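You operate a simulated robot arm through the tools that you are given. There is no shell and no other tool. Be economical: measure what you need, move in short steps, check, and stop when the job is done.

Carry out the task below with a simulated robot arm. There is one attempt and no reset: what you move stays moved.

Task
Test the stop named on the test card, then get READY again.

Only the result counts: the job must be done as asked and must still hold three seconds after the hand-in. Knocking over, shifting, dropping, spilling or breaking anything else fails it.

Robot
A 6-joint arm with a two-finger parallel gripper on a trunk, on a base that drives. Base frame: it is fixed to the floor where the robot stands at the start and does not move with it; the origin is under the middle of the robot, x ahead of it, y to its left, z up. Units: m, rad, N and s.
With the tool pointing down near the work surface it reaches from about 0.1 to 0.74 m from the robot's upright axis, wherever it stands. Its first joint turns from -2.897 to 2.897 rad. Places, roughly: drive switch [2.2, 1.9, 0.8]; main switch [-0.8, -5, 0.9]; red button [-0.4, -4.6, 1]; reset key [2.4, 1.8, 0.9]; stop button [2.5, 2.1, 0.9]; stop cord [0.4, 0, 0.6]. Payload 3.91 kg.
The tool frame sits at the grasp point between the pads (the TCP): z along the fingers, y along the line on which they close. The tips reach 0.03 m beyond it. Largest opening 0.11 m; finger width 0.02, thickness 0.01; the body of the gripper, 0.048 by 0.112 m, starts 0.055 m behind the TCP.
Orientation is that of the tool frame in the base frame, as a unit quaternion [x, y, z, w]. With the fingers straight down and closing along the base's y, the tool's x points along the base's -x, its y along +y and its z along -z.

Tools
- The arm moves only by the tool servo_tool. Its argument "targets" is a list of rows, each an object (a shift or turn left out is 0, a gripper value left out holds the last) with "claw": the gripper command, from -1 (shut) to 1 (fully open), values between in proportion; "dp": the shift along the tool's x, y, z in m, a list of three; "rotation": the turn, a rotation vector about the tool's x, y, z in rad, a list of three. In form: [{"claw": claw, "dp": [dx, dy, dz], "rotation": [rx, ry, rz]}, ...]. A call has 1 to 8 rows; each row is the pose to reach, as a shift and turn from the pose commanded when the call began, along the tool's axes at that moment. A row lasts 0.2 s, in which the tool goes at most 0.05 m and 0.15 rad; a call with a longer step from one row to the next is refused whole, and so is a gripper value outside its range. Where a pose cannot be reached the arm comes as near as it can. A force on the tool above 60 N (or 10 N above the force at the start of the call, whichever is more), or a blocked arm, ends the call early, and 0.2 s more pass. Each finger travels about 0.045 m/s and halts on what it meets, pressing with about 44 N; the grip force reading is that of the motor and also rises with nothing between the fingers. The clock runs only during rows and for 0.2 s after the last one: add rows that repeat a pose to give the fingers time. The reply holds the time, the measured pose of the TCP, the force on the tool along the base axes, the opening and the grip force, in the units named above and with some noise, with the torque about the TCP (base axes, N m) and any sound that the robot's microphone picked up.
- Cameras (640 x 400 px; columns grow to the right, rows downward): "scene" is now at [0.006, 0.1641, 1.2927]; the picture's right is [0.06, -1.00, 0.00], its down [-0.87, -0.05, -0.49] and it looks along [0.49, 0.03, -0.87] (base axes); focal length 255 px, centre (320, 200). "wrist" rides on the gripper at [0.071, 0.022, -0.107] in the tool frame; the picture's right is [-0.29, 0.96, 0.00], its down [-0.76, -0.23, -0.61] and it looks along [-0.58, -0.18, 0.79] (tool axes); focal length 243 px, centre (320, 200). There is no depth. A picture from a camera that has moved, and an enlarged one, comes with that camera's place and axes in the base frame and with its lens. The place of the scene camera against the robot may be out by one fixed shift of up to 0.018 m in any direction.
- grab_frame(camera): a new picture of that camera. It takes no simulated time.
- raise_lower(by): slides the trunk up (or, below 0, down) by that many m; the arm and the scene camera ride with it, the base frame stays. It gives what a move gives, with no picture.
- steer(legs): drives the robot by 1 to 6 legs, each [ahead, left, turn to the left] in m, m and rad, along the robot's own axes; the way and the turn of a leg run together, so that a leg with both is an arc; at most 1.5 m and 3.142 rad a leg. The arm and the cameras ride along, it lands a little off, and it stops where it bumps. It gives what a move gives.
- aim_head(pan, tilt): turns the head with the scene camera to pan (to the left, within 1.501 rad either way) and tilt (down, from -0.506 to 1.204), counted from straight ahead of the robot. It gives what a move gives.
- enlarge(camera, box): a new picture of the part [left, top, right, bottom] of that camera's present view, enlarged. It takes no simulated time.
- hand_in(): hands the job in; it is judged then, once.

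Work in short steps. Places have to be worked out from the pictures, the camera data and where the tool is seen: move nearer, look again, correct. Check each grasp and each placing, and mend what went wrong. You have 120 turns and 78 pictures in all, those below and enlarged ones among them. Open the gripper and draw the arm clear of the work before you hand the job in, unless the task says otherwise; then end with one line.

The tools are called after ">>>" as name(argument=value, ...) on one line, values as JSON. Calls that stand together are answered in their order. servo_tool: Moves the arm, as the interface text tells. Its arguments: {"type":"object","properties":{"targets":{"type":"array","items":{"type":"object","properties":{"claw":{"type":"number"},"dp":{"type":"array","items":{"type":"number"}},"rotation":{"type":"array","items":{"type":"number"}}}}}},"required":["targets"]} The other tools are called the same way: raise_lower (by) slides the trunk up or down; steer (legs) drives the base; aim_head (pan, tilt) turns the head that bears the scene camera; grab_frame (camera) takes a picture; enlarge (camera, box) takes an enlarged picture of a part of a camera's view; hand_in () hands the job in.

At the start:

```text
t: 0.0
eef_pos: [0.3408, 0.2052, 0.8523]
tcp_rot: [-0.001, 1.0, -0.001, 0.0]
force: [-0.3, -0.4, -0.3]
torque: [-0.04, 0.03, 0.03]
grip_width: 0.1101
grip_force: 0.1
trunk travel left (down, up): [-0.275, 0.315]
robot x, y, heading: [0.0002, 0.0008, -0.005]
head pan, tilt: [0.063, 1.056]
```

scene: 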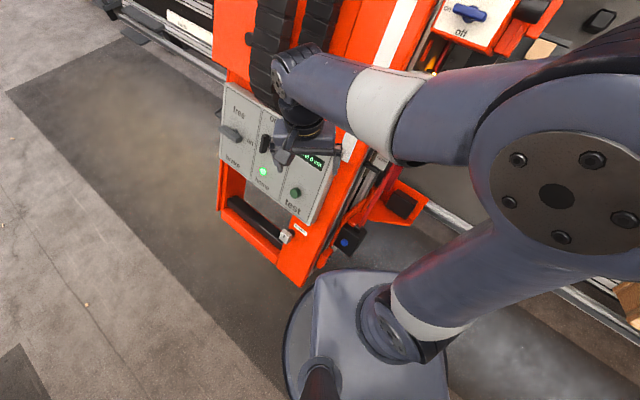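
wrist: 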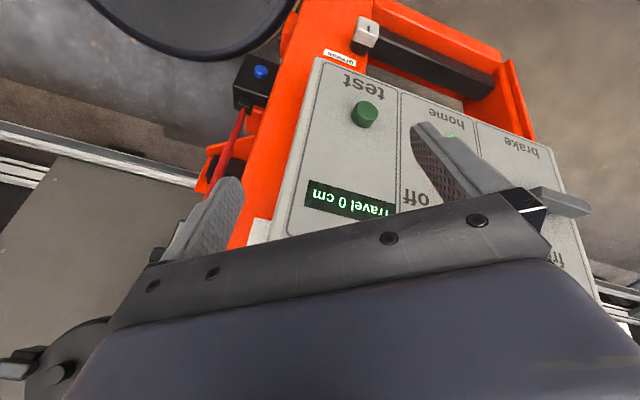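

The scene shows an orange machine with a control panel (brake, home, test, travel 0 cm). I'll look around with the head to find the test card.

>>> aim_head(pan=0.0, tilt=0.5)

```text
t: 1.0
eef_pos: [0.3406, 0.2049, 0.8521]
tcp_rot: [0.0, 1.0, 0.0, 0.001]
force: [-0.3, -0.2, -0.3]
torque: [-0.01, 0.01, 0.0]
grip_width: 0.1101
grip_force: 0.2
trunk travel left (down, up): [-0.275, 0.315]
robot x, y, heading: [0.0027, 0.0019, -0.002]
head pan, tilt: [0.0, 0.499]
```

Taking a picture of the area ahead.

>>> grab_frame(camera="scene")

>>> enlarge(camera="wrist", box=[200, 0, 640, 275])

```text
75 pictures are left
camera scene: at [0.0311, 0.16, 1.3375], right [0.0, -1.0, 0.0], down [-0.48, 0.0, -0.88], along [0.88, 0.0, -0.48], focal length 255 px, centre (320, 200)
```

scene: 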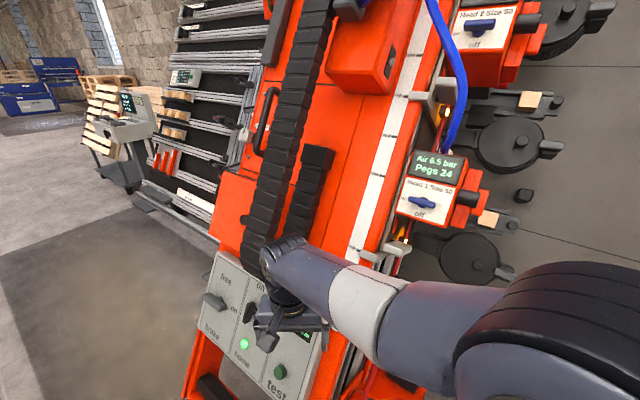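

```text
1.45 times, centred on (420, 138) of wrist
camera zoom: at [0.2693, 0.2277, 0.9595], right [0.29, 0.96, 0.0], down [0.76, -0.23, 0.61], along [0.58, -0.18, -0.79], focal length 353 px, centre (174, 291)
```

zoom: 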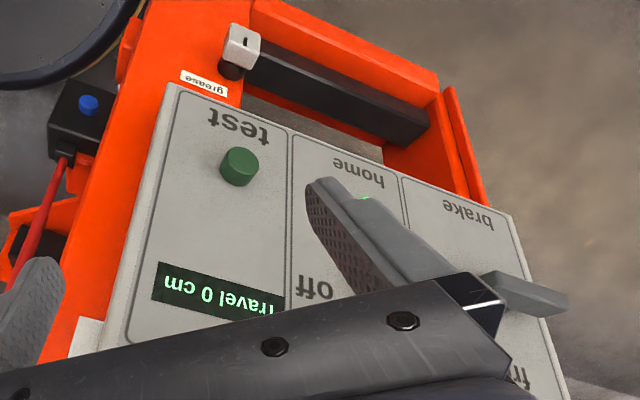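

A pallet nailing bridge on rails. I look left, toward the stand, and right/behind for the card.

>>> enlarge(camera="scene", box=[60, 50, 280, 200])

>>> aim_head(pan=0.7, tilt=0.3)

>>> grab_frame(camera="scene")

>>> aim_head(pan=-1.3, tilt=0.4)

>>> grab_frame(camera="scene")

```text
2.67 times, centred on (170, 125) of scene
camera zoom: at [0.0311, 0.16, 1.3375], right [0.0, -1.0, 0.0], down [-0.48, 0.0, -0.88], along [0.88, 0.0, -0.48], focal length 680 px, centre (720, 400)
```

zoom: 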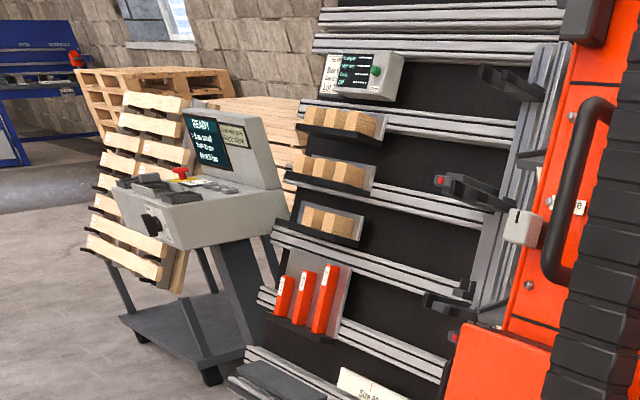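

```text
t: 2.0
eef_pos: [0.3412, 0.206, 0.8523]
tcp_rot: [0.0, 1.0, 0.0, -0.001]
force: [-0.2, 0.3, 0.0]
torque: [-0.02, 0.02, 0.0]
grip_width: 0.1101
grip_force: 0.1
trunk travel left (down, up): [-0.275, 0.315]
robot x, y, heading: [0.0003, 0.0005, 0.004]
head pan, tilt: [0.7, 0.3]
```

```text
72 pictures are left
camera scene: at [0.0116, 0.2201, 1.3559], right [0.64, -0.77, 0.0], down [-0.23, -0.19, -0.96], along [0.73, 0.61, -0.3], focal length 255 px, centre (320, 200)
```

scene: 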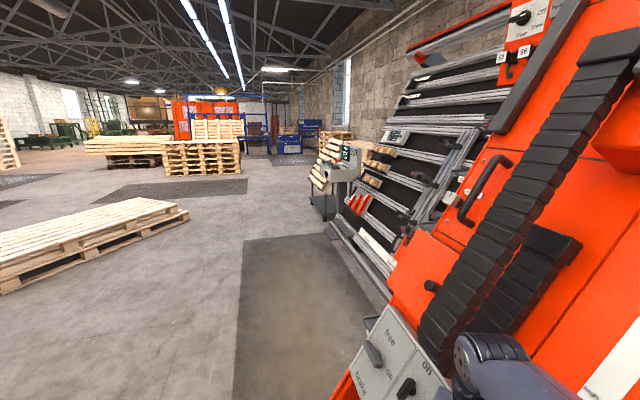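

```text
t: 4.0
eef_pos: [0.3398, 0.2058, 0.852]
tcp_rot: [0.0, 1.0, 0.001, 0.0]
force: [0.2, 0.5, -0.5]
torque: [0.0, 0.01, -0.04]
grip_width: 0.1103
grip_force: 0.1
trunk travel left (down, up): [-0.275, 0.315]
robot x, y, heading: [0.0022, -0.0013, -0.001]
head pan, tilt: [-1.3, 0.4]
```

```text
71 pictures are left
camera scene: at [-0.0351, 0.0707, 1.3467], right [-0.96, -0.27, 0.0], down [-0.1, 0.37, -0.92], along [0.25, -0.89, -0.39], focal length 255 px, centre (320, 200)
```

scene: 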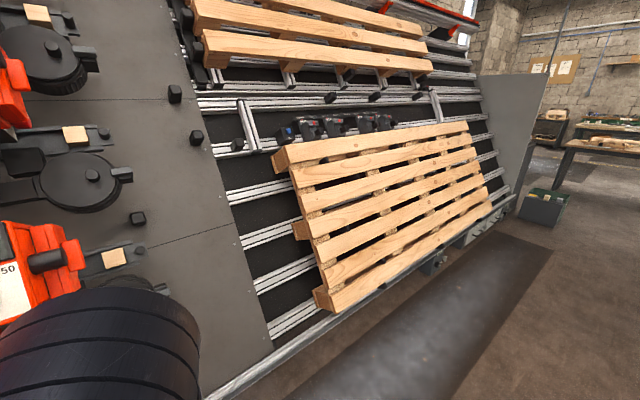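

No card here; the console (left ahead) has a READY screen. I raise the trunk and drive back-left clear of the machine, then toward the console, along the slanting wall.

>>> raise_lower(by=0.2)

>>> steer(legs=[[-0.5, 0.4, 0], [0.0, 1.2, 0]])

>>> aim_head(pan=-0.1, tilt=0.35)

>>> grab_frame(camera="scene")

```text
t: 6.1
eef_pos: [0.3398, 0.2059, 1.0507]
tcp_rot: [0.0, 1.0, 0.0, -0.001]
force: [0.2, 0.0, -0.2]
torque: [-0.01, -0.01, 0.04]
grip_width: 0.1101
grip_force: 0.0
trunk travel left (down, up): [-0.475, 0.115]
robot x, y, heading: [0.0012, 0.0007, -0.002]
head pan, tilt: [-1.3, 0.4]
```

```text
t: 13.2
eef_pos: [-0.1706, 1.3074, 1.0516]
tcp_rot: [-0.083, 0.997, 0.0, -0.001]
force: [0.7, 0.6, -0.3]
torque: [0.03, 0.0, -0.02]
grip_width: 0.1102
grip_force: 0.0
trunk travel left (down, up): [-0.475, 0.115]
robot x, y, heading: [-0.4722, 1.0475, 0.169]
head pan, tilt: [-1.3, 0.4]
stopped in leg 2: the robot was blocked; the commanded pose is now the measured one
```

```text
t: 14.6
eef_pos: [-0.1707, 1.3081, 1.0518]
tcp_rot: [-0.084, 0.996, 0.0, -0.001]
force: [0.2, 0.0, 0.4]
torque: [-0.03, 0.01, -0.02]
grip_width: 0.11
grip_force: 0.0
trunk travel left (down, up): [-0.475, 0.115]
robot x, y, heading: [-0.4782, 1.0452, 0.165]
head pan, tilt: [-0.099, 0.351]
```

```text
70 pictures are left
camera scene: at [-0.4637, 1.2023, 1.5513], right [0.07, -1.0, 0.0], down [-0.34, -0.02, -0.94], along [0.94, 0.06, -0.34], focal length 255 px, centre (320, 200)
```

scene: 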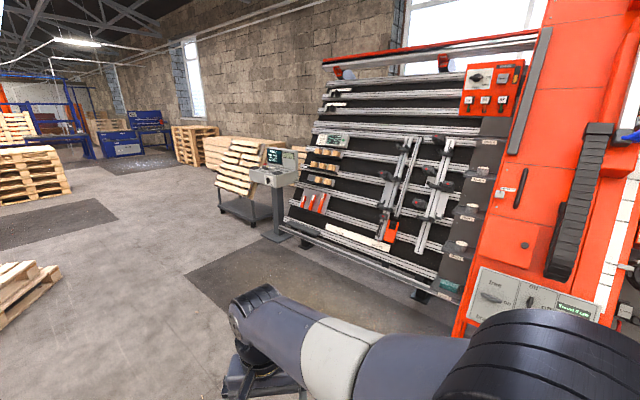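

Blocked by something on the left. I look that way before moving on.

>>> aim_head(pan=1.4, tilt=0.8)

>>> grab_frame(camera="scene")

```text
t: 16.1
eef_pos: [-0.1711, 1.3065, 1.0522]
tcp_rot: [-0.084, 0.996, 0.0, 0.0]
force: [-0.2, 0.1, -0.5]
torque: [-0.02, 0.0, -0.01]
grip_width: 0.1101
grip_force: 0.0
trunk travel left (down, up): [-0.475, 0.115]
robot x, y, heading: [-0.4717, 1.0509, 0.167]
head pan, tilt: [1.4, 0.799]
```

```text
69 pictures are left
camera scene: at [-0.5562, 1.2768, 1.5116], right [1.0, 0.0, 0.0], down [0.0, -0.72, -0.7], along [0.0, 0.7, -0.72], focal length 255 px, centre (320, 200)
```

scene: 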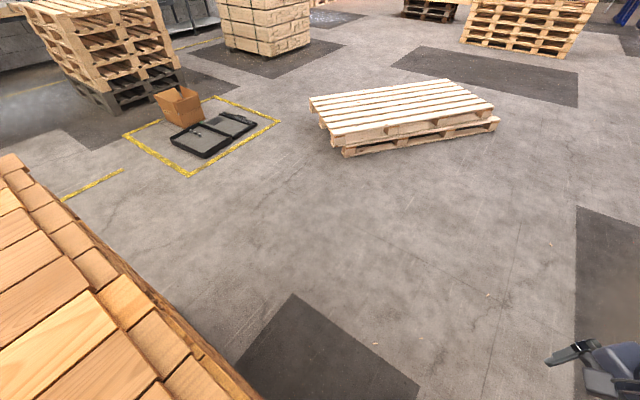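

The base bumped a stack of timber behind-left. I drive ahead, away from it, towards the console.

>>> steer(legs=[[0.3, 0.0, 0], [1.05, 0.3, 0]])

>>> aim_head(pan=0.0, tilt=0.5)

>>> grab_frame(camera="scene")

```text
t: 23.4
eef_pos: [1.1031, 1.8225, 1.0523]
tcp_rot: [-0.081, 0.997, -0.001, 0.0]
force: [0.0, 0.9, -0.1]
torque: [0.02, 0.0, 0.01]
grip_width: 0.1101
grip_force: 0.0
trunk travel left (down, up): [-0.475, 0.115]
robot x, y, heading: [0.8024, 1.5664, 0.162]
head pan, tilt: [1.4, 0.799]
```

```text
t: 24.9
eef_pos: [1.1031, 1.8215, 1.0507]
tcp_rot: [-0.081, 0.997, 0.0, 0.0]
force: [-0.5, 0.0, 0.2]
torque: [0.04, 0.0, -0.03]
grip_width: 0.1098
grip_force: 0.0
trunk travel left (down, up): [-0.475, 0.115]
robot x, y, heading: [0.8001, 1.5593, 0.163]
head pan, tilt: [0.0, 0.499]
```

```text
68 pictures are left
camera scene: at [0.8068, 1.726, 1.5376], right [0.16, -0.99, 0.0], down [-0.47, -0.08, -0.88], along [0.87, 0.14, -0.48], focal length 255 px, centre (320, 200)
```

scene: 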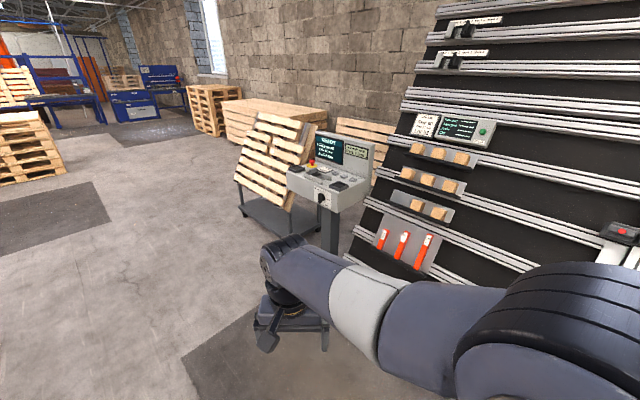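

Zooming in on the console screen, and the small display on the wall.

>>> enlarge(camera="scene", box=[270, 120, 390, 220])

>>> enlarge(camera="scene", box=[400, 95, 500, 155])

```text
4.00 times, centred on (330, 170) of scene
camera zoom: at [0.8068, 1.726, 1.5376], right [0.16, -0.99, 0.0], down [-0.47, -0.08, -0.88], along [0.87, 0.14, -0.48], focal length 1019 px, centre (280, 320)
```

zoom: 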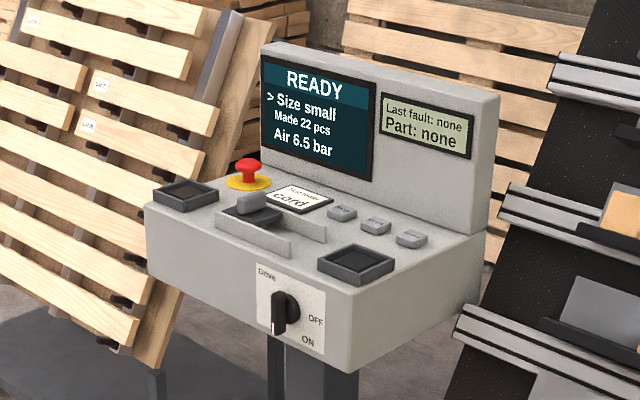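

```text
6.40 times, centred on (450, 125) of scene
camera zoom: at [0.8068, 1.726, 1.5376], right [0.16, -0.99, 0.0], down [-0.47, -0.08, -0.88], along [0.87, 0.14, -0.48], focal length 1631 px, centre (-512, 680)
```

zoom: 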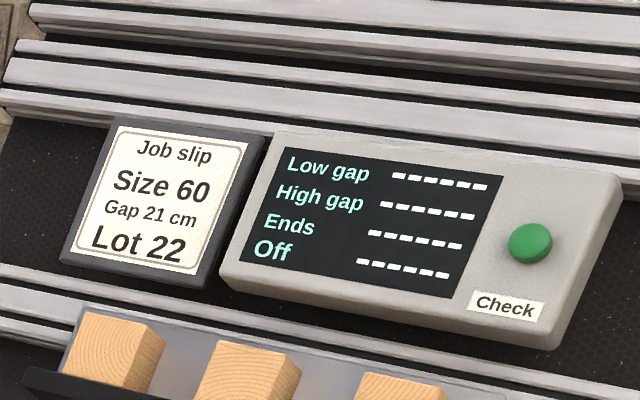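

The card on the console reads "Test today: cord" (to be confirmed). I move to the console's front to read everything well.

>>> steer(legs=[[0.85, 0.7, 0], [0, 0, -0.79]])

>>> aim_head(pan=0.0, tilt=0.6)

>>> grab_frame(camera="scene")

```text
t: 32.6
eef_pos: [1.9286, 2.345, 1.0527]
tcp_rot: [0.318, 0.948, -0.001, 0.001]
force: [-0.7, 0.5, -1.2]
torque: [-0.03, 0.01, -0.04]
grip_width: 0.1101
grip_force: 0.0
trunk travel left (down, up): [-0.475, 0.115]
robot x, y, heading: [1.5355, 2.3853, -0.65]
head pan, tilt: [0.0, 0.499]
```

```text
t: 33.3
eef_pos: [1.9282, 2.3446, 1.0521]
tcp_rot: [0.319, 0.948, -0.001, 0.0]
force: [-0.8, 0.3, 0.2]
torque: [-0.01, -0.02, 0.01]
grip_width: 0.1098
grip_force: 0.1
trunk travel left (down, up): [-0.475, 0.115]
robot x, y, heading: [1.5345, 2.3843, -0.649]
head pan, tilt: [0.0, 0.6]
```

```text
65 pictures are left
camera scene: at [1.6486, 2.4984, 1.5285], right [-0.6, -0.8, 0.0], down [-0.45, 0.34, -0.83], along [0.66, -0.5, -0.56], focal length 255 px, centre (320, 200)
```

scene: 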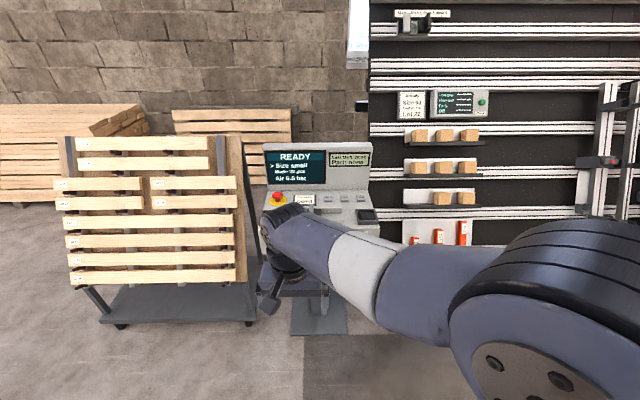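

Zooming in on the console.

>>> enlarge(camera="scene", box=[255, 135, 385, 220])

>>> enlarge(camera="wrist", box=[0, 0, 640, 400])

```text
4.71 times, centred on (320, 178) of scene
camera zoom: at [1.6486, 2.4984, 1.5285], right [-0.6, -0.8, 0.0], down [-0.45, 0.34, -0.83], along [0.66, -0.5, -0.56], focal length 1199 px, centre (320, 306)
```

zoom: 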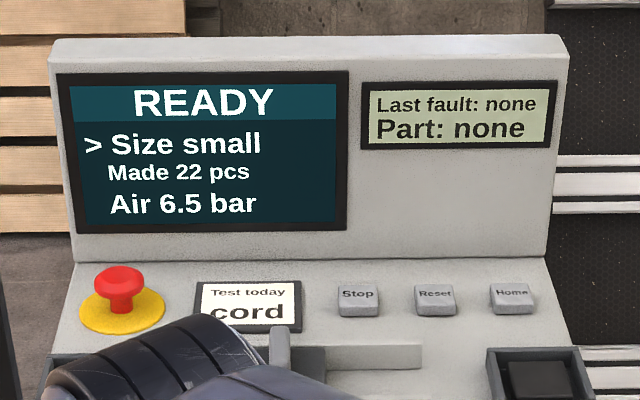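

```text
1.00 times, centred on (320, 200) of wrist (not enlarged: the box is as wide or as high as the picture)
camera zoom: at [1.8853, 2.4057, 1.1595], right [0.81, 0.59, 0.0], down [0.47, -0.64, 0.61], along [0.36, -0.49, -0.79], focal length 243 px, centre (320, 200)
```

zoom: 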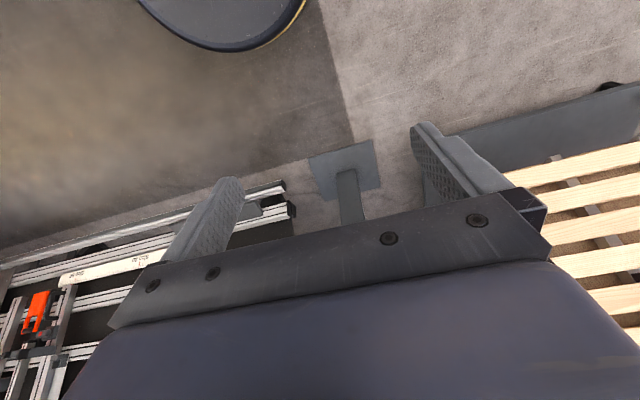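

The card clearly reads "Test today: cord". I go back toward the bridge, pausing midway to check the drive switch position.

>>> steer(legs=[[-0.29, -1.33, 0]])

>>> aim_head(pan=0.9, tilt=0.4)

>>> grab_frame(camera="scene")

```text
t: 40.0
eef_pos: [0.8921, 1.4729, 1.0523]
tcp_rot: [0.326, 0.945, 0.0, 0.0]
force: [-0.1, 0.8, 0.1]
torque: [-0.03, -0.02, 0.0]
grip_width: 0.11
grip_force: 0.0
trunk travel left (down, up): [-0.475, 0.115]
robot x, y, heading: [0.4951, 1.5207, -0.664]
head pan, tilt: [0.0, 0.6]
```

```text
t: 41.2
eef_pos: [0.8907, 1.473, 1.052]
tcp_rot: [0.326, 0.945, 0.0, -0.001]
force: [-0.1, -0.1, 1.2]
torque: [-0.03, 0.04, 0.04]
grip_width: 0.1097
grip_force: 0.0
trunk travel left (down, up): [-0.475, 0.115]
robot x, y, heading: [0.4984, 1.5221, -0.665]
head pan, tilt: [0.901, 0.4]
```

```text
62 pictures are left
camera scene: at [0.6334, 1.7067, 1.5467], right [0.24, -0.97, 0.0], down [-0.38, -0.09, -0.92], along [0.9, 0.22, -0.39], focal length 255 px, centre (320, 200)
```

scene: 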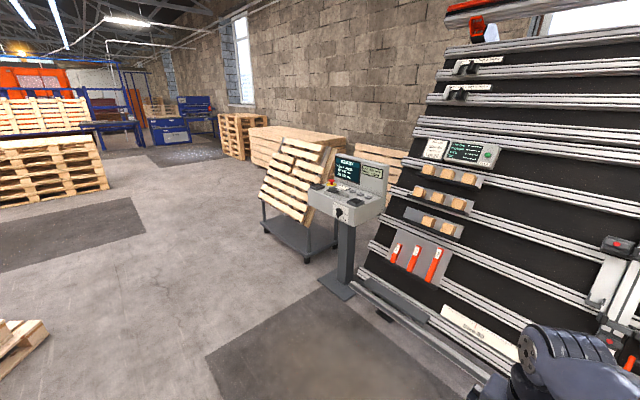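

Zooming on the console's drive switch.

>>> enlarge(camera="scene", box=[300, 150, 396, 230])

>>> steer(legs=[[-0.04, -1.15, 0]])

>>> aim_head(pan=0.1, tilt=0.8)

>>> grab_frame(camera="scene")

```text
5.00 times, centred on (348, 190) of scene
camera zoom: at [0.6334, 1.7067, 1.5467], right [0.24, -0.97, 0.0], down [-0.38, -0.09, -0.92], along [0.9, 0.22, -0.39], focal length 1274 px, centre (180, 250)
```

zoom: 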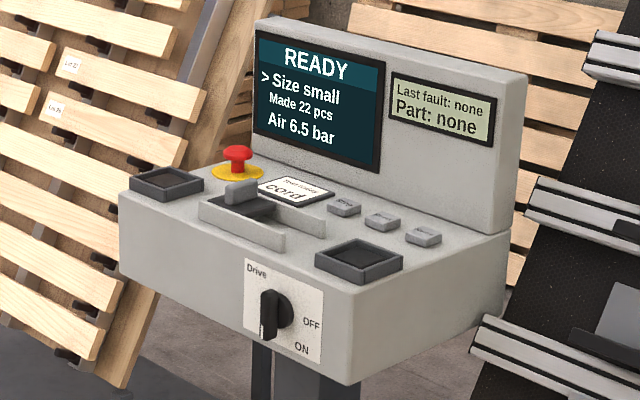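

```text
t: 47.1
eef_pos: [0.1421, 0.5879, 1.0524]
tcp_rot: [0.334, 0.943, 0.0, 0.0]
force: [0.3, -0.1, -0.5]
torque: [-0.01, -0.03, 0.02]
grip_width: 0.11
grip_force: 0.1
trunk travel left (down, up): [-0.475, 0.115]
robot x, y, heading: [-0.2495, 0.6397, -0.68]
head pan, tilt: [0.901, 0.4]
```

```text
t: 48.2
eef_pos: [0.1423, 0.5875, 1.0527]
tcp_rot: [0.333, 0.943, 0.0, 0.0]
force: [0.0, 0.2, -0.6]
torque: [0.04, -0.03, 0.01]
grip_width: 0.1102
grip_force: 0.1
trunk travel left (down, up): [-0.475, 0.115]
robot x, y, heading: [-0.2528, 0.6463, -0.678]
head pan, tilt: [0.099, 0.799]
```

```text
60 pictures are left
camera scene: at [-0.1342, 0.7619, 1.5116], right [-0.55, -0.84, 0.0], down [-0.6, 0.39, -0.7], along [0.58, -0.38, -0.72], focal length 255 px, centre (320, 200)
```

scene: 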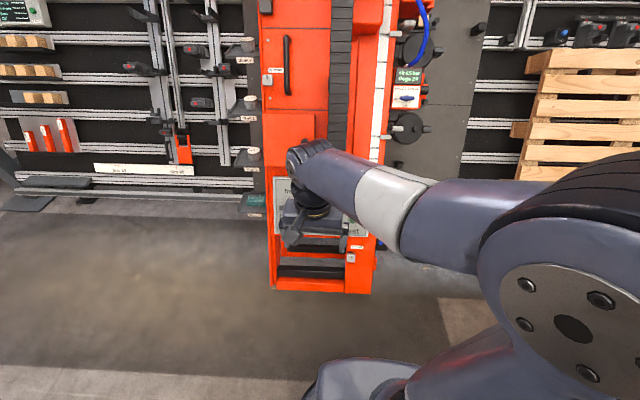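

The drive switch appears to be ON. The cord box is on the bridge's right side; I sidestep right and a bit ahead so I can view it and the cord.

>>> steer(legs=[[0, -0.45, 0], [0.3, 0, 0]])

>>> aim_head(pan=0.3, tilt=0.95)

>>> grab_frame(camera="scene")

>>> grab_frame(camera="wrist")

```text
t: 52.6
eef_pos: [0.1024, 0.0587, 1.0522]
tcp_rot: [0.331, 0.943, -0.001, 0.0]
force: [0.3, 0.0, 0.2]
torque: [0.0, -0.02, 0.01]
grip_width: 0.1098
grip_force: 0.0
trunk travel left (down, up): [-0.475, 0.115]
robot x, y, heading: [-0.2902, 0.1127, -0.673]
head pan, tilt: [0.099, 0.799]
```

```text
t: 53.3
eef_pos: [0.102, 0.0572, 1.0519]
tcp_rot: [0.331, 0.944, 0.0, 0.001]
force: [0.1, 1.1, -0.2]
torque: [-0.01, 0.03, -0.01]
grip_width: 0.1101
grip_force: 0.0
trunk travel left (down, up): [-0.475, 0.115]
robot x, y, heading: [-0.2932, 0.1125, -0.675]
head pan, tilt: [0.3, 0.949]
```

```text
59 pictures are left
camera scene: at [-0.1742, 0.2483, 1.5001], right [-0.37, -0.93, 0.0], down [-0.76, 0.3, -0.58], along [0.54, -0.21, -0.81], focal length 255 px, centre (320, 200)
```

scene: 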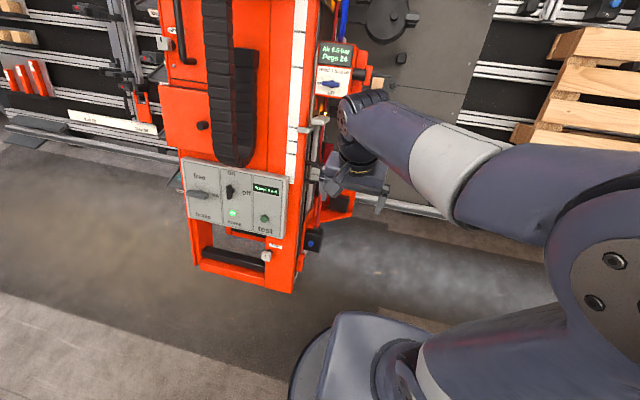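

```text
58 pictures are left
camera wrist: at [0.0612, 0.1204, 1.1594], right [0.83, 0.56, 0.0], down [0.45, -0.66, 0.61], along [0.34, -0.5, -0.79], focal length 243 px, centre (320, 200)
```

wrist: 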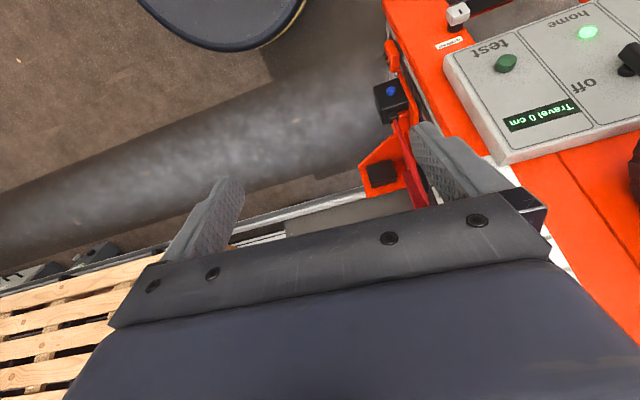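

Zooming on the cord and its box in both views.

>>> enlarge(camera="wrist", box=[330, 0, 490, 220])

>>> enlarge(camera="scene", box=[170, 100, 380, 280])

```text
1.82 times, centred on (410, 110) of wrist
camera zoom: at [0.0612, 0.1204, 1.1594], right [0.83, 0.56, 0.0], down [0.45, -0.66, 0.61], along [0.34, -0.5, -0.79], focal length 441 px, centre (156, 364)
```

zoom: 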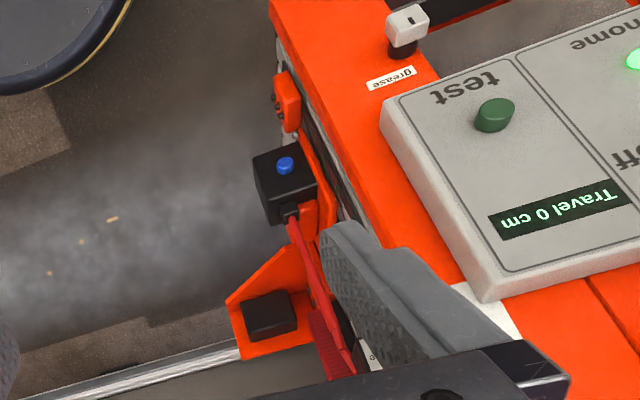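

```text
2.22 times, centred on (275, 190) of scene
camera zoom: at [-0.1742, 0.2483, 1.5001], right [-0.37, -0.93, 0.0], down [-0.76, 0.3, -0.58], along [0.54, -0.21, -0.81], focal length 566 px, centre (420, 222)
```

zoom: 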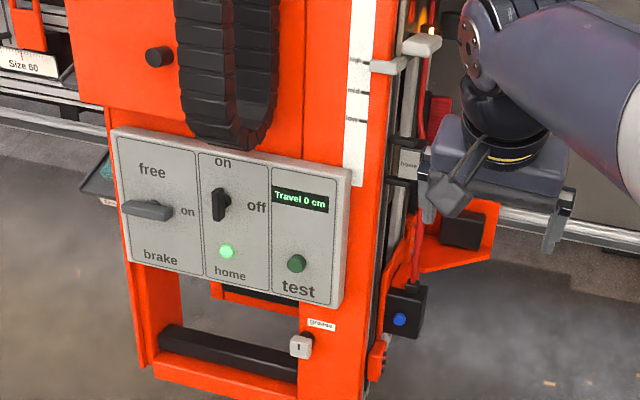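

The cord runs up the bridge's right side. I move the gripper to the right to uncover it, then look again.

>>> servo_tool(targets=[{"dp": [0, -0.05, 0]}, {"dp": [0, -0.1, 0]}, {"dp": [0, -0.15, 0]}, {"dp": [0, -0.2, 0]}, {"dp": [0, -0.25, 0]}])

>>> enlarge(camera="scene", box=[250, 0, 410, 280])

>>> grab_frame(camera="wrist")

```text
t: 54.5
eef_pos: [-0.0537, -0.1345, 1.0522]
tcp_rot: [0.331, 0.943, 0.0, 0.0]
force: [-0.3, -0.8, 0.0]
torque: [-0.01, -0.01, -0.01]
grip_width: 0.1103
grip_force: 0.1
trunk travel left (down, up): [-0.475, 0.115]
robot x, y, heading: [-0.2923, 0.1096, -0.676]
head pan, tilt: [0.3, 0.949]
```

```text
1.43 times, centred on (330, 140) of scene
camera zoom: at [-0.1743, 0.2483, 1.5001], right [-0.37, -0.93, 0.0], down [-0.76, 0.3, -0.58], along [0.54, -0.21, -0.81], focal length 364 px, centre (306, 286)
```

zoom: 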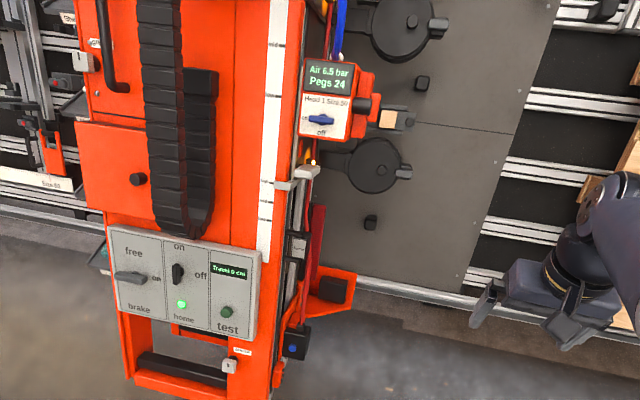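

```text
54 pictures are left
camera wrist: at [-0.0956, -0.0731, 1.1596], right [0.83, 0.56, 0.0], down [0.45, -0.66, 0.61], along [0.34, -0.5, -0.79], focal length 243 px, centre (320, 200)
```

wrist: 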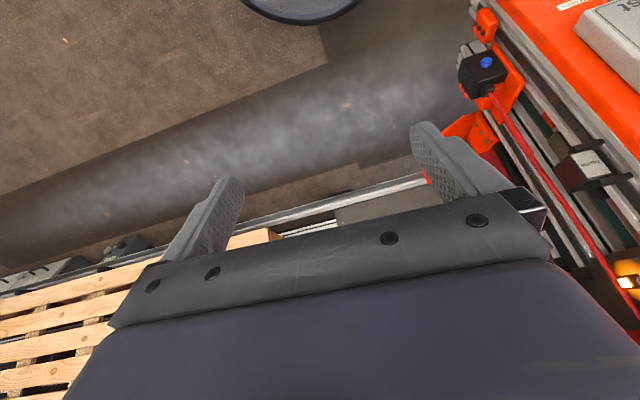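

Zooming on both the scene and wrist views of the cord.

>>> enlarge(camera="scene", box=[290, 90, 390, 260])

>>> enlarge(camera="wrist", box=[430, 0, 640, 320])

```text
2.35 times, centred on (340, 175) of scene
camera zoom: at [-0.1743, 0.2483, 1.5001], right [-0.37, -0.93, 0.0], down [-0.76, 0.3, -0.58], along [0.54, -0.21, -0.81], focal length 600 px, centre (273, 259)
```

zoom: 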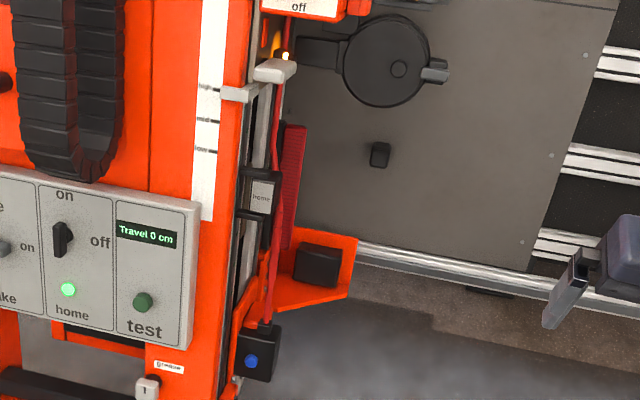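

```text
1.25 times, centred on (535, 160) of wrist
camera zoom: at [-0.0956, -0.0731, 1.1596], right [0.83, 0.56, 0.0], down [0.45, -0.66, 0.61], along [0.34, -0.5, -0.79], focal length 303 px, centre (51, 250)
```

zoom: 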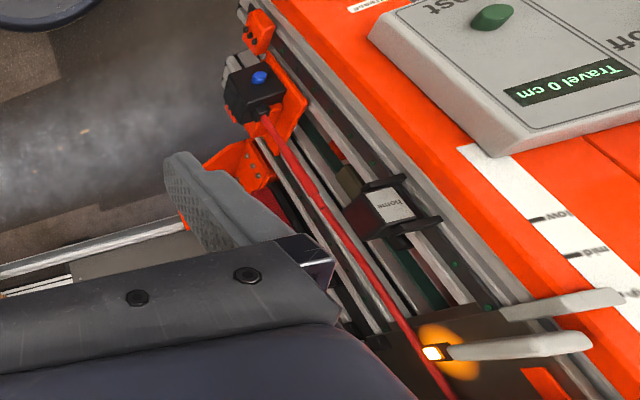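

Triangulation: reset button on the box ≈ (.333,.099,.415); cord leaves the box at ≈ (.375,.045,.475) and runs up to ≈ (.515,-.07,.865), a tilt of 25° from vertical. I'll approach diagonally from the right: turn the base to about heading 0.1 and reposition.

>>> steer(legs=[[0.12, -0.13, 0], [0, 0, 0.78]])

>>> aim_head(pan=0.0, tilt=1.0)

>>> grab_frame(camera="scene")

```text
t: 58.1
eef_pos: [0.0632, -0.0692, 1.053]
tcp_rot: [-0.06, 0.998, 0.001, 0.0]
force: [-1.0, -0.4, 0.9]
torque: [0.02, 0.02, -0.01]
grip_width: 0.1101
grip_force: 0.1
trunk travel left (down, up): [-0.475, 0.115]
robot x, y, heading: [-0.2755, -0.0658, 0.122]
head pan, tilt: [0.3, 0.949]
```

```text
t: 58.9
eef_pos: [0.0647, -0.0681, 1.0506]
tcp_rot: [-0.06, 0.998, 0.0, 0.0]
force: [0.6, -0.1, 0.3]
torque: [0.02, 0.03, -0.01]
grip_width: 0.1097
grip_force: 0.1
trunk travel left (down, up): [-0.475, 0.115]
robot x, y, heading: [-0.277, -0.0691, 0.119]
head pan, tilt: [0.0, 1.0]
```

```text
51 pictures are left
camera scene: at [-0.287, 0.0936, 1.4965], right [0.12, -0.99, 0.0], down [-0.84, -0.1, -0.54], along [0.54, 0.07, -0.84], focal length 255 px, centre (320, 200)
```

scene: 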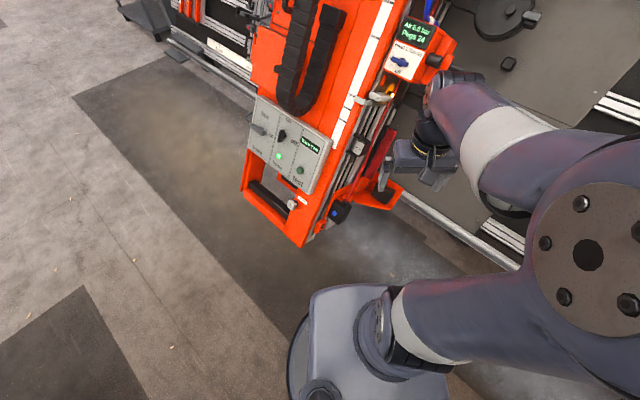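

I tilt the tool forward (about 65° toward horizontal) while extending 0.2 m, still high in free air, with the gripper partly closed.

>>> servo_tool(targets=[{"claw": 0.0, "dp": [-0.025, 0, 0], "rotation": [0, -0.141, 0]}, {"dp": [-0.05, 0, 0], "rotation": [0, -0.283, 0]}, {"dp": [-0.075, 0, 0], "rotation": [0, -0.424, 0]}, {"dp": [-0.1, 0, 0], "rotation": [0, -0.565, 0]}, {"dp": [-0.125, 0, 0], "rotation": [0, -0.706, 0]}, {"dp": [-0.15, 0, 0], "rotation": [0, -0.848, 0]}, {"dp": [-0.175, 0, 0], "rotation": [0, -0.989, 0]}, {"dp": [-0.2, 0, 0], "rotation": [0, -1.13, 0]}])

>>> grab_frame(camera="scene")

```text
t: 60.7
eef_pos: [0.2433, -0.0325, 1.0461]
tcp_rot: [-0.104, 0.866, 0.038, 0.487]
force: [0.2, -1.1, 1.2]
torque: [0.16, 0.17, 0.04]
grip_width: 0.0553
grip_force: 0.1
out of reach, approached as far as the arm can: row 7, 8
trunk travel left (down, up): [-0.475, 0.115]
robot x, y, heading: [-0.2776, -0.0652, 0.119]
head pan, tilt: [0.0, 1.0]
```

```text
50 pictures are left
camera scene: at [-0.2867, 0.0936, 1.4965], right [0.12, -0.99, 0.0], down [-0.84, -0.1, -0.54], along [0.54, 0.06, -0.84], focal length 255 px, centre (320, 200)
```

scene: 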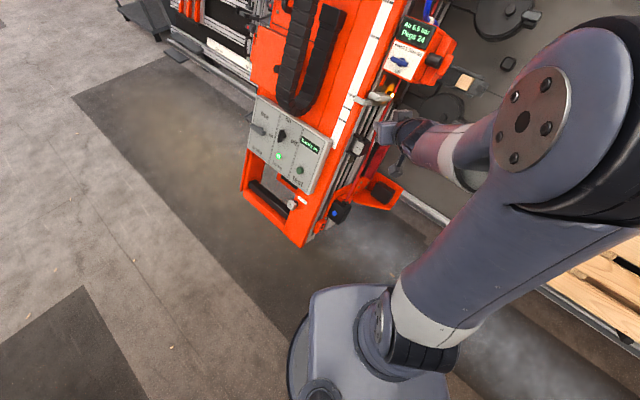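

The tool points forward and 31° down, at (.243,-.033,1.046). Lowering the trunk 0.38 brings it in front of the cord at z≈.67 with clearance.

>>> raise_lower(by=-0.38)

>>> grab_frame(camera="wrist")

>>> grab_frame(camera="scene")

```text
t: 64.3
eef_pos: [0.2463, -0.0371, 0.6697]
tcp_rot: [-0.062, 0.865, 0.051, 0.495]
force: [-0.8, 0.9, -0.6]
torque: [0.02, 0.03, 0.02]
grip_width: 0.0551
grip_force: 0.0
trunk travel left (down, up): [-0.095, 0.495]
robot x, y, heading: [-0.278, -0.0657, 0.125]
head pan, tilt: [0.0, 1.0]
```

```text
49 pictures are left
camera wrist: at [0.1162, -0.0348, 0.6635], right [0.0, 0.96, 0.28], down [-0.1, -0.28, 0.96], along [1.0, -0.02, 0.1], focal length 243 px, centre (320, 200)
```

wrist: 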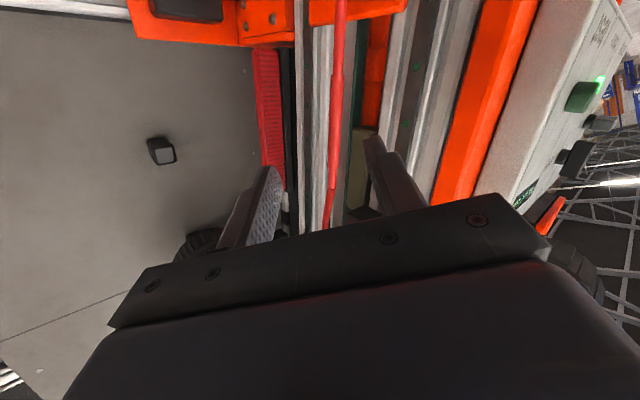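

```text
48 pictures are left
camera scene: at [-0.287, 0.0935, 1.1165], right [0.12, -0.99, 0.0], down [-0.84, -0.1, -0.54], along [0.54, 0.06, -0.84], focal length 255 px, centre (320, 200)
```

scene: 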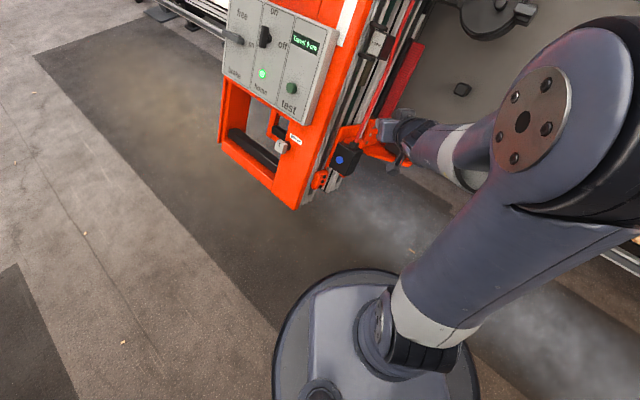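

The cord lies between the fingers in the wrist view (≈(.42,.013,.585)). I align and advance 0.14 m, then look.

>>> servo_tool(targets=[{"dp": [-0.017, 0.02, 0.02]}, {"dp": [-0.017, 0.02, 0.06]}, {"dp": [-0.017, 0.02, 0.1]}, {"dp": [-0.017, 0.02, 0.14]}])

>>> grab_frame(camera="wrist")

>>> enlarge(camera="scene", box=[300, 0, 480, 200])

```text
t: 65.3
eef_pos: [0.3727, 0.008, 0.6153]
tcp_rot: [-0.061, 0.866, 0.051, 0.494]
force: [-0.2, -0.8, -0.1]
torque: [-0.01, 0.0, -0.03]
grip_width: 0.0551
grip_force: 0.1
trunk travel left (down, up): [-0.095, 0.495]
robot x, y, heading: [-0.277, -0.0656, 0.12]
head pan, tilt: [0.0, 1.0]
```

```text
47 pictures are left
camera wrist: at [0.2405, 0.0082, 0.6086], right [0.0, 0.96, 0.28], down [-0.1, -0.28, 0.96], along [1.0, -0.02, 0.1], focal length 243 px, centre (320, 200)
```

wrist: 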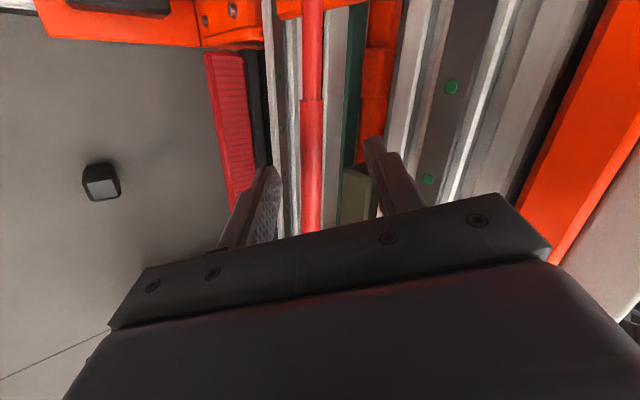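

```text
2.00 times, centred on (390, 100) of scene
camera zoom: at [-0.2873, 0.0935, 1.1165], right [0.12, -0.99, 0.0], down [-0.84, -0.1, -0.54], along [0.54, 0.06, -0.84], focal length 510 px, centre (180, 400)
```

zoom: 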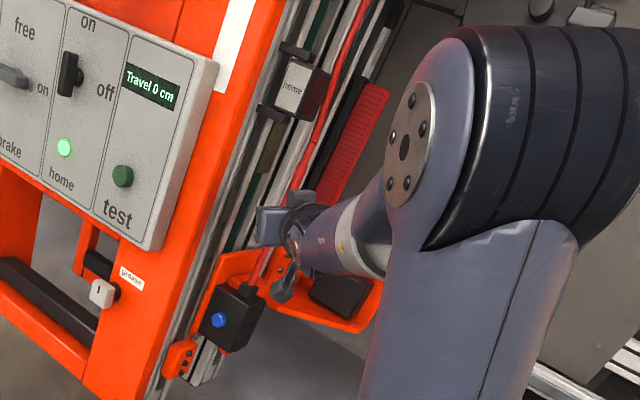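

Cord still centred between the fingers; gripper's clear of the box and sensor. Advance another 0.045 m.

>>> servo_tool(targets=[{"dp": [0, -0.002, 0.025]}, {"dp": [0, -0.002, 0.045]}])

>>> grab_frame(camera="wrist")

```text
t: 65.9
eef_pos: [0.4089, 0.0104, 0.5915]
tcp_rot: [-0.062, 0.865, 0.051, 0.495]
force: [-0.3, 1.1, -0.4]
torque: [0.03, 0.0, 0.01]
grip_width: 0.0549
grip_force: 0.1
trunk travel left (down, up): [-0.095, 0.495]
robot x, y, heading: [-0.2795, -0.0662, 0.118]
head pan, tilt: [0.0, 1.0]
```

```text
45 pictures are left
camera wrist: at [0.2782, 0.0125, 0.5857], right [0.0, 0.96, 0.28], down [-0.1, -0.28, 0.96], along [1.0, -0.02, 0.1], focal length 243 px, centre (320, 200)
```

wrist: 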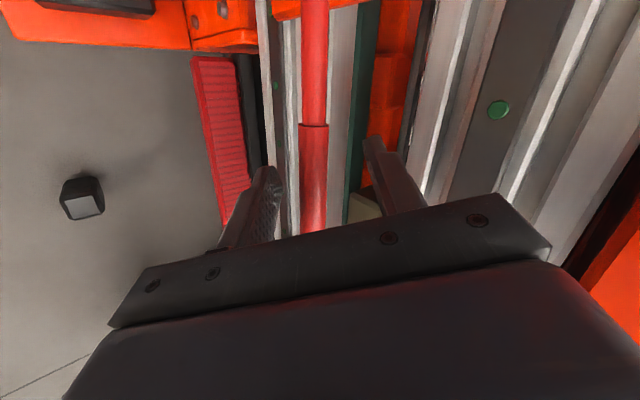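

Now I close on the cord.

>>> servo_tool(targets=[{"claw": -1, "dp": [0, 0, 0.005]}, {"dp": [0, 0, 0.01]}, {"dp": [0, 0, 0.01]}, {"dp": [0, 0, 0.01]}, {"dp": [0, 0, 0.01]}, {"dp": [0, 0, 0.01]}])

>>> grab_frame(camera="wrist")

```text
t: 67.3
eef_pos: [0.4169, 0.0099, 0.5871]
tcp_rot: [-0.059, 0.866, 0.051, 0.494]
force: [-15.5, -28.0, 1.9]
torque: [1.27, 0.05, -0.5]
grip_width: 0.022
grip_force: 44.9
trunk travel left (down, up): [-0.095, 0.495]
robot x, y, heading: [-0.2769, -0.0665, 0.12]
head pan, tilt: [0.0, 1.0]
```

```text
44 pictures are left
camera wrist: at [0.2865, 0.0118, 0.5804], right [0.0, 0.96, 0.28], down [-0.1, -0.28, 0.96], along [1.0, -0.03, 0.09], focal length 243 px, centre (320, 200)
```

wrist: 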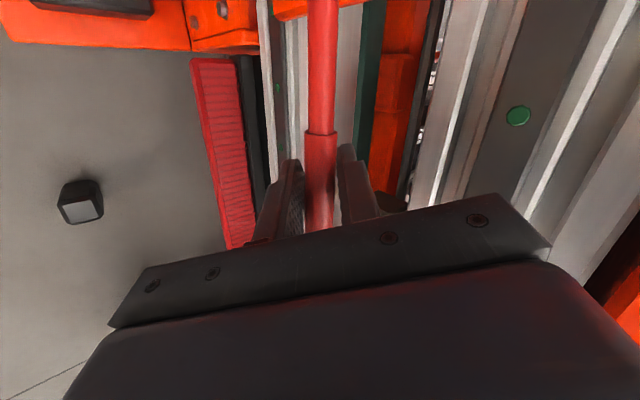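

Gripped (0.022 m). I pull the cord away from the bridge side, up to 6 cm.

>>> servo_tool(targets=[{"dp": [0.007, -0.0134, -0.0129]}, {"dp": [0.0142, -0.0268, -0.0258]}, {"dp": [0.0213, -0.04, -0.0386]}])

```text
t: 67.8
eef_pos: [0.408, 0.0139, 0.5913]
tcp_rot: [-0.074, 0.859, 0.06, 0.503]
force: [5.6, 8.1, -6.0]
torque: [1.19, 0.16, -0.48]
grip_width: 0.0226
grip_force: 45.1
trunk travel left (down, up): [-0.095, 0.495]
robot x, y, heading: [-0.2774, -0.0677, 0.126]
head pan, tilt: [0.0, 1.0]
stopped in row 2: the force on the tool passed its limit at 119 N (the readings are from after the stop); the commanded pose is now the measured one
```

The pull stopped at 119 N with little displacement. I check whether anything changed on the bridge.

>>> grab_frame(camera="scene")

>>> grab_frame(camera="wrist")

```text
43 pictures are left
camera scene: at [-0.2862, 0.0954, 1.1163], right [0.13, -0.99, 0.0], down [-0.84, -0.11, -0.54], along [0.54, 0.07, -0.84], focal length 255 px, centre (320, 200)
```

scene: 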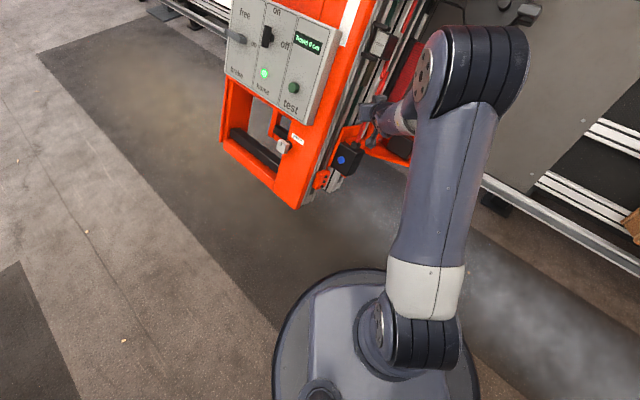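

```text
42 pictures are left
camera wrist: at [0.2783, 0.0112, 0.5823], right [-0.04, 0.96, 0.28], down [-0.11, -0.28, 0.95], along [0.99, 0.01, 0.12], focal length 243 px, centre (320, 200)
```

wrist: 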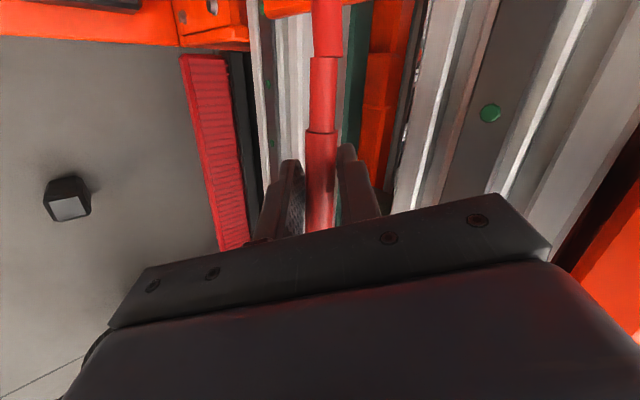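

The cord is a flexible chain; the arm's elbow had swung during that move, probably causing the spike. I retry pulling straight back in small steps.

>>> servo_tool(targets=[{"dp": [0, 0, -0.008]}, {"dp": [0, 0, -0.016]}, {"dp": [0, 0, -0.024]}, {"dp": [0, 0, -0.032]}, {"dp": [0, 0, -0.04]}])

```text
t: 68.4
eef_pos: [0.3989, 0.0207, 0.5992]
tcp_rot: [-0.08, 0.857, 0.064, 0.504]
force: [8.4, 10.5, -9.7]
torque: [0.99, -0.06, -0.4]
grip_width: 0.0227
grip_force: 45.0
trunk travel left (down, up): [-0.095, 0.495]
robot x, y, heading: [-0.2744, -0.066, 0.13]
head pan, tilt: [0.0, 1.0]
stopped in row 2: the force on the tool passed its limit at 62 N (the readings are from after the stop); the commanded pose is now the measured one
```

Peak 62 N again. I zoom to see whether something besides the cord is touching.

>>> enlarge(camera="scene", box=[300, 0, 500, 220])

```text
1.82 times, centred on (400, 110) of scene
camera zoom: at [-0.286, 0.0962, 1.1165], right [0.13, -0.99, 0.0], down [-0.83, -0.11, -0.54], along [0.53, 0.07, -0.84], focal length 463 px, centre (174, 364)
```

zoom: 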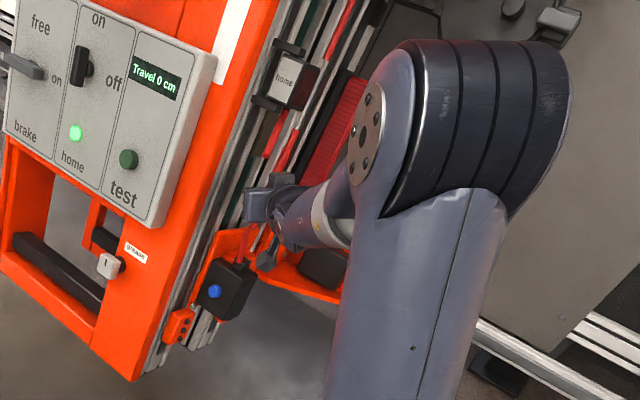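

Cord visibly deflected, no sign of other contact. I pull on slowly in small steps.

>>> servo_tool(targets=[{"dp": [0, 0, -0.003]}, {"dp": [0, 0, -0.006]}, {"dp": [0, -0.001, -0.009]}, {"dp": [0, -0.002, -0.012]}, {"dp": [0, -0.003, -0.015]}, {"dp": [0, -0.004, -0.018]}, {"dp": [0, -0.005, -0.021]}, {"dp": [0, -0.006, -0.024]}])

```text
t: 70.2
eef_pos: [0.3764, 0.0002, 0.6101]
tcp_rot: [-0.076, 0.858, 0.059, 0.504]
force: [-0.1, 0.8, 0.8]
torque: [-0.01, 0.05, 0.05]
grip_width: 0.0001
grip_force: 38.2
trunk travel left (down, up): [-0.095, 0.495]
robot x, y, heading: [-0.2788, -0.0669, 0.129]
head pan, tilt: [0.0, 1.0]
```

The fingers slipped off the cord (width 0). I look at what the state is now.

>>> grab_frame(camera="wrist")

>>> servo_tool(targets=[{"claw": 0, "dp": [0, 0, -0.04]}, {"dp": [0, 0, -0.08]}, {"dp": [0, 0, -0.1]}])

>>> grab_frame(camera="wrist")

>>> enlarge(camera="scene", box=[210, 0, 470, 200])

```text
40 pictures are left
camera wrist: at [0.2463, -0.0031, 0.6014], right [-0.04, 0.96, 0.28], down [-0.11, -0.28, 0.95], along [0.99, 0.01, 0.12], focal length 243 px, centre (320, 200)
```

wrist: 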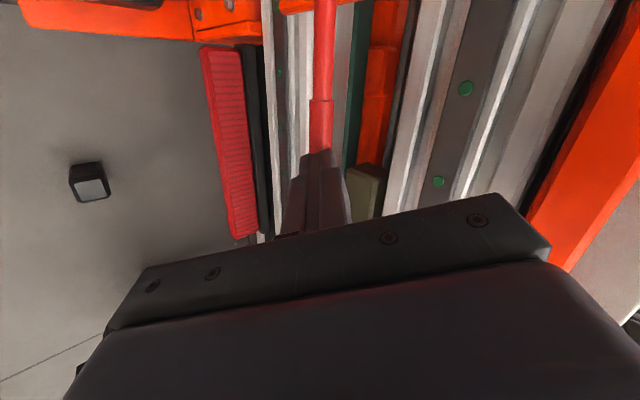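

```text
t: 71.0
eef_pos: [0.2918, -0.0112, 0.6584]
tcp_rot: [-0.08, 0.857, 0.062, 0.505]
force: [-0.4, 0.6, 0.6]
torque: [-0.01, 0.01, 0.04]
grip_width: 0.0551
grip_force: 0.0
trunk travel left (down, up): [-0.095, 0.495]
robot x, y, heading: [-0.2783, -0.0631, 0.127]
head pan, tilt: [0.0, 1.0]
```

```text
39 pictures are left
camera wrist: at [0.1623, -0.0149, 0.6487], right [-0.05, 0.96, 0.28], down [-0.11, -0.28, 0.95], along [0.99, 0.02, 0.12], focal length 243 px, centre (320, 200)
```

wrist: 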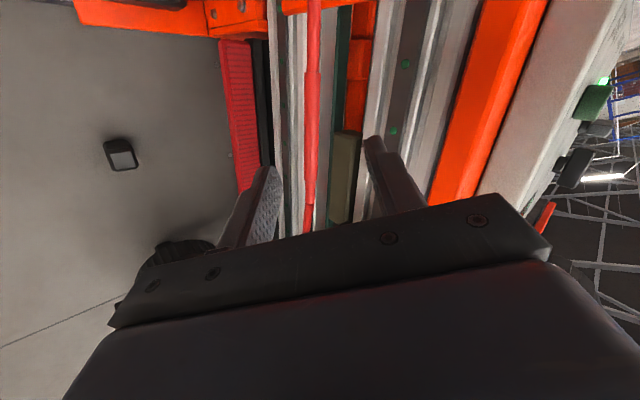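

```text
2.00 times, centred on (340, 100) of scene
camera zoom: at [-0.2868, 0.0956, 1.1165], right [0.13, -0.99, 0.0], down [-0.83, -0.11, -0.54], along [0.54, 0.07, -0.84], focal length 510 px, centre (280, 400)
```

zoom: 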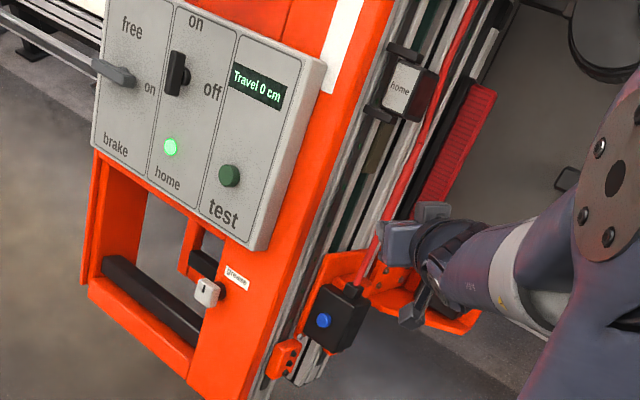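

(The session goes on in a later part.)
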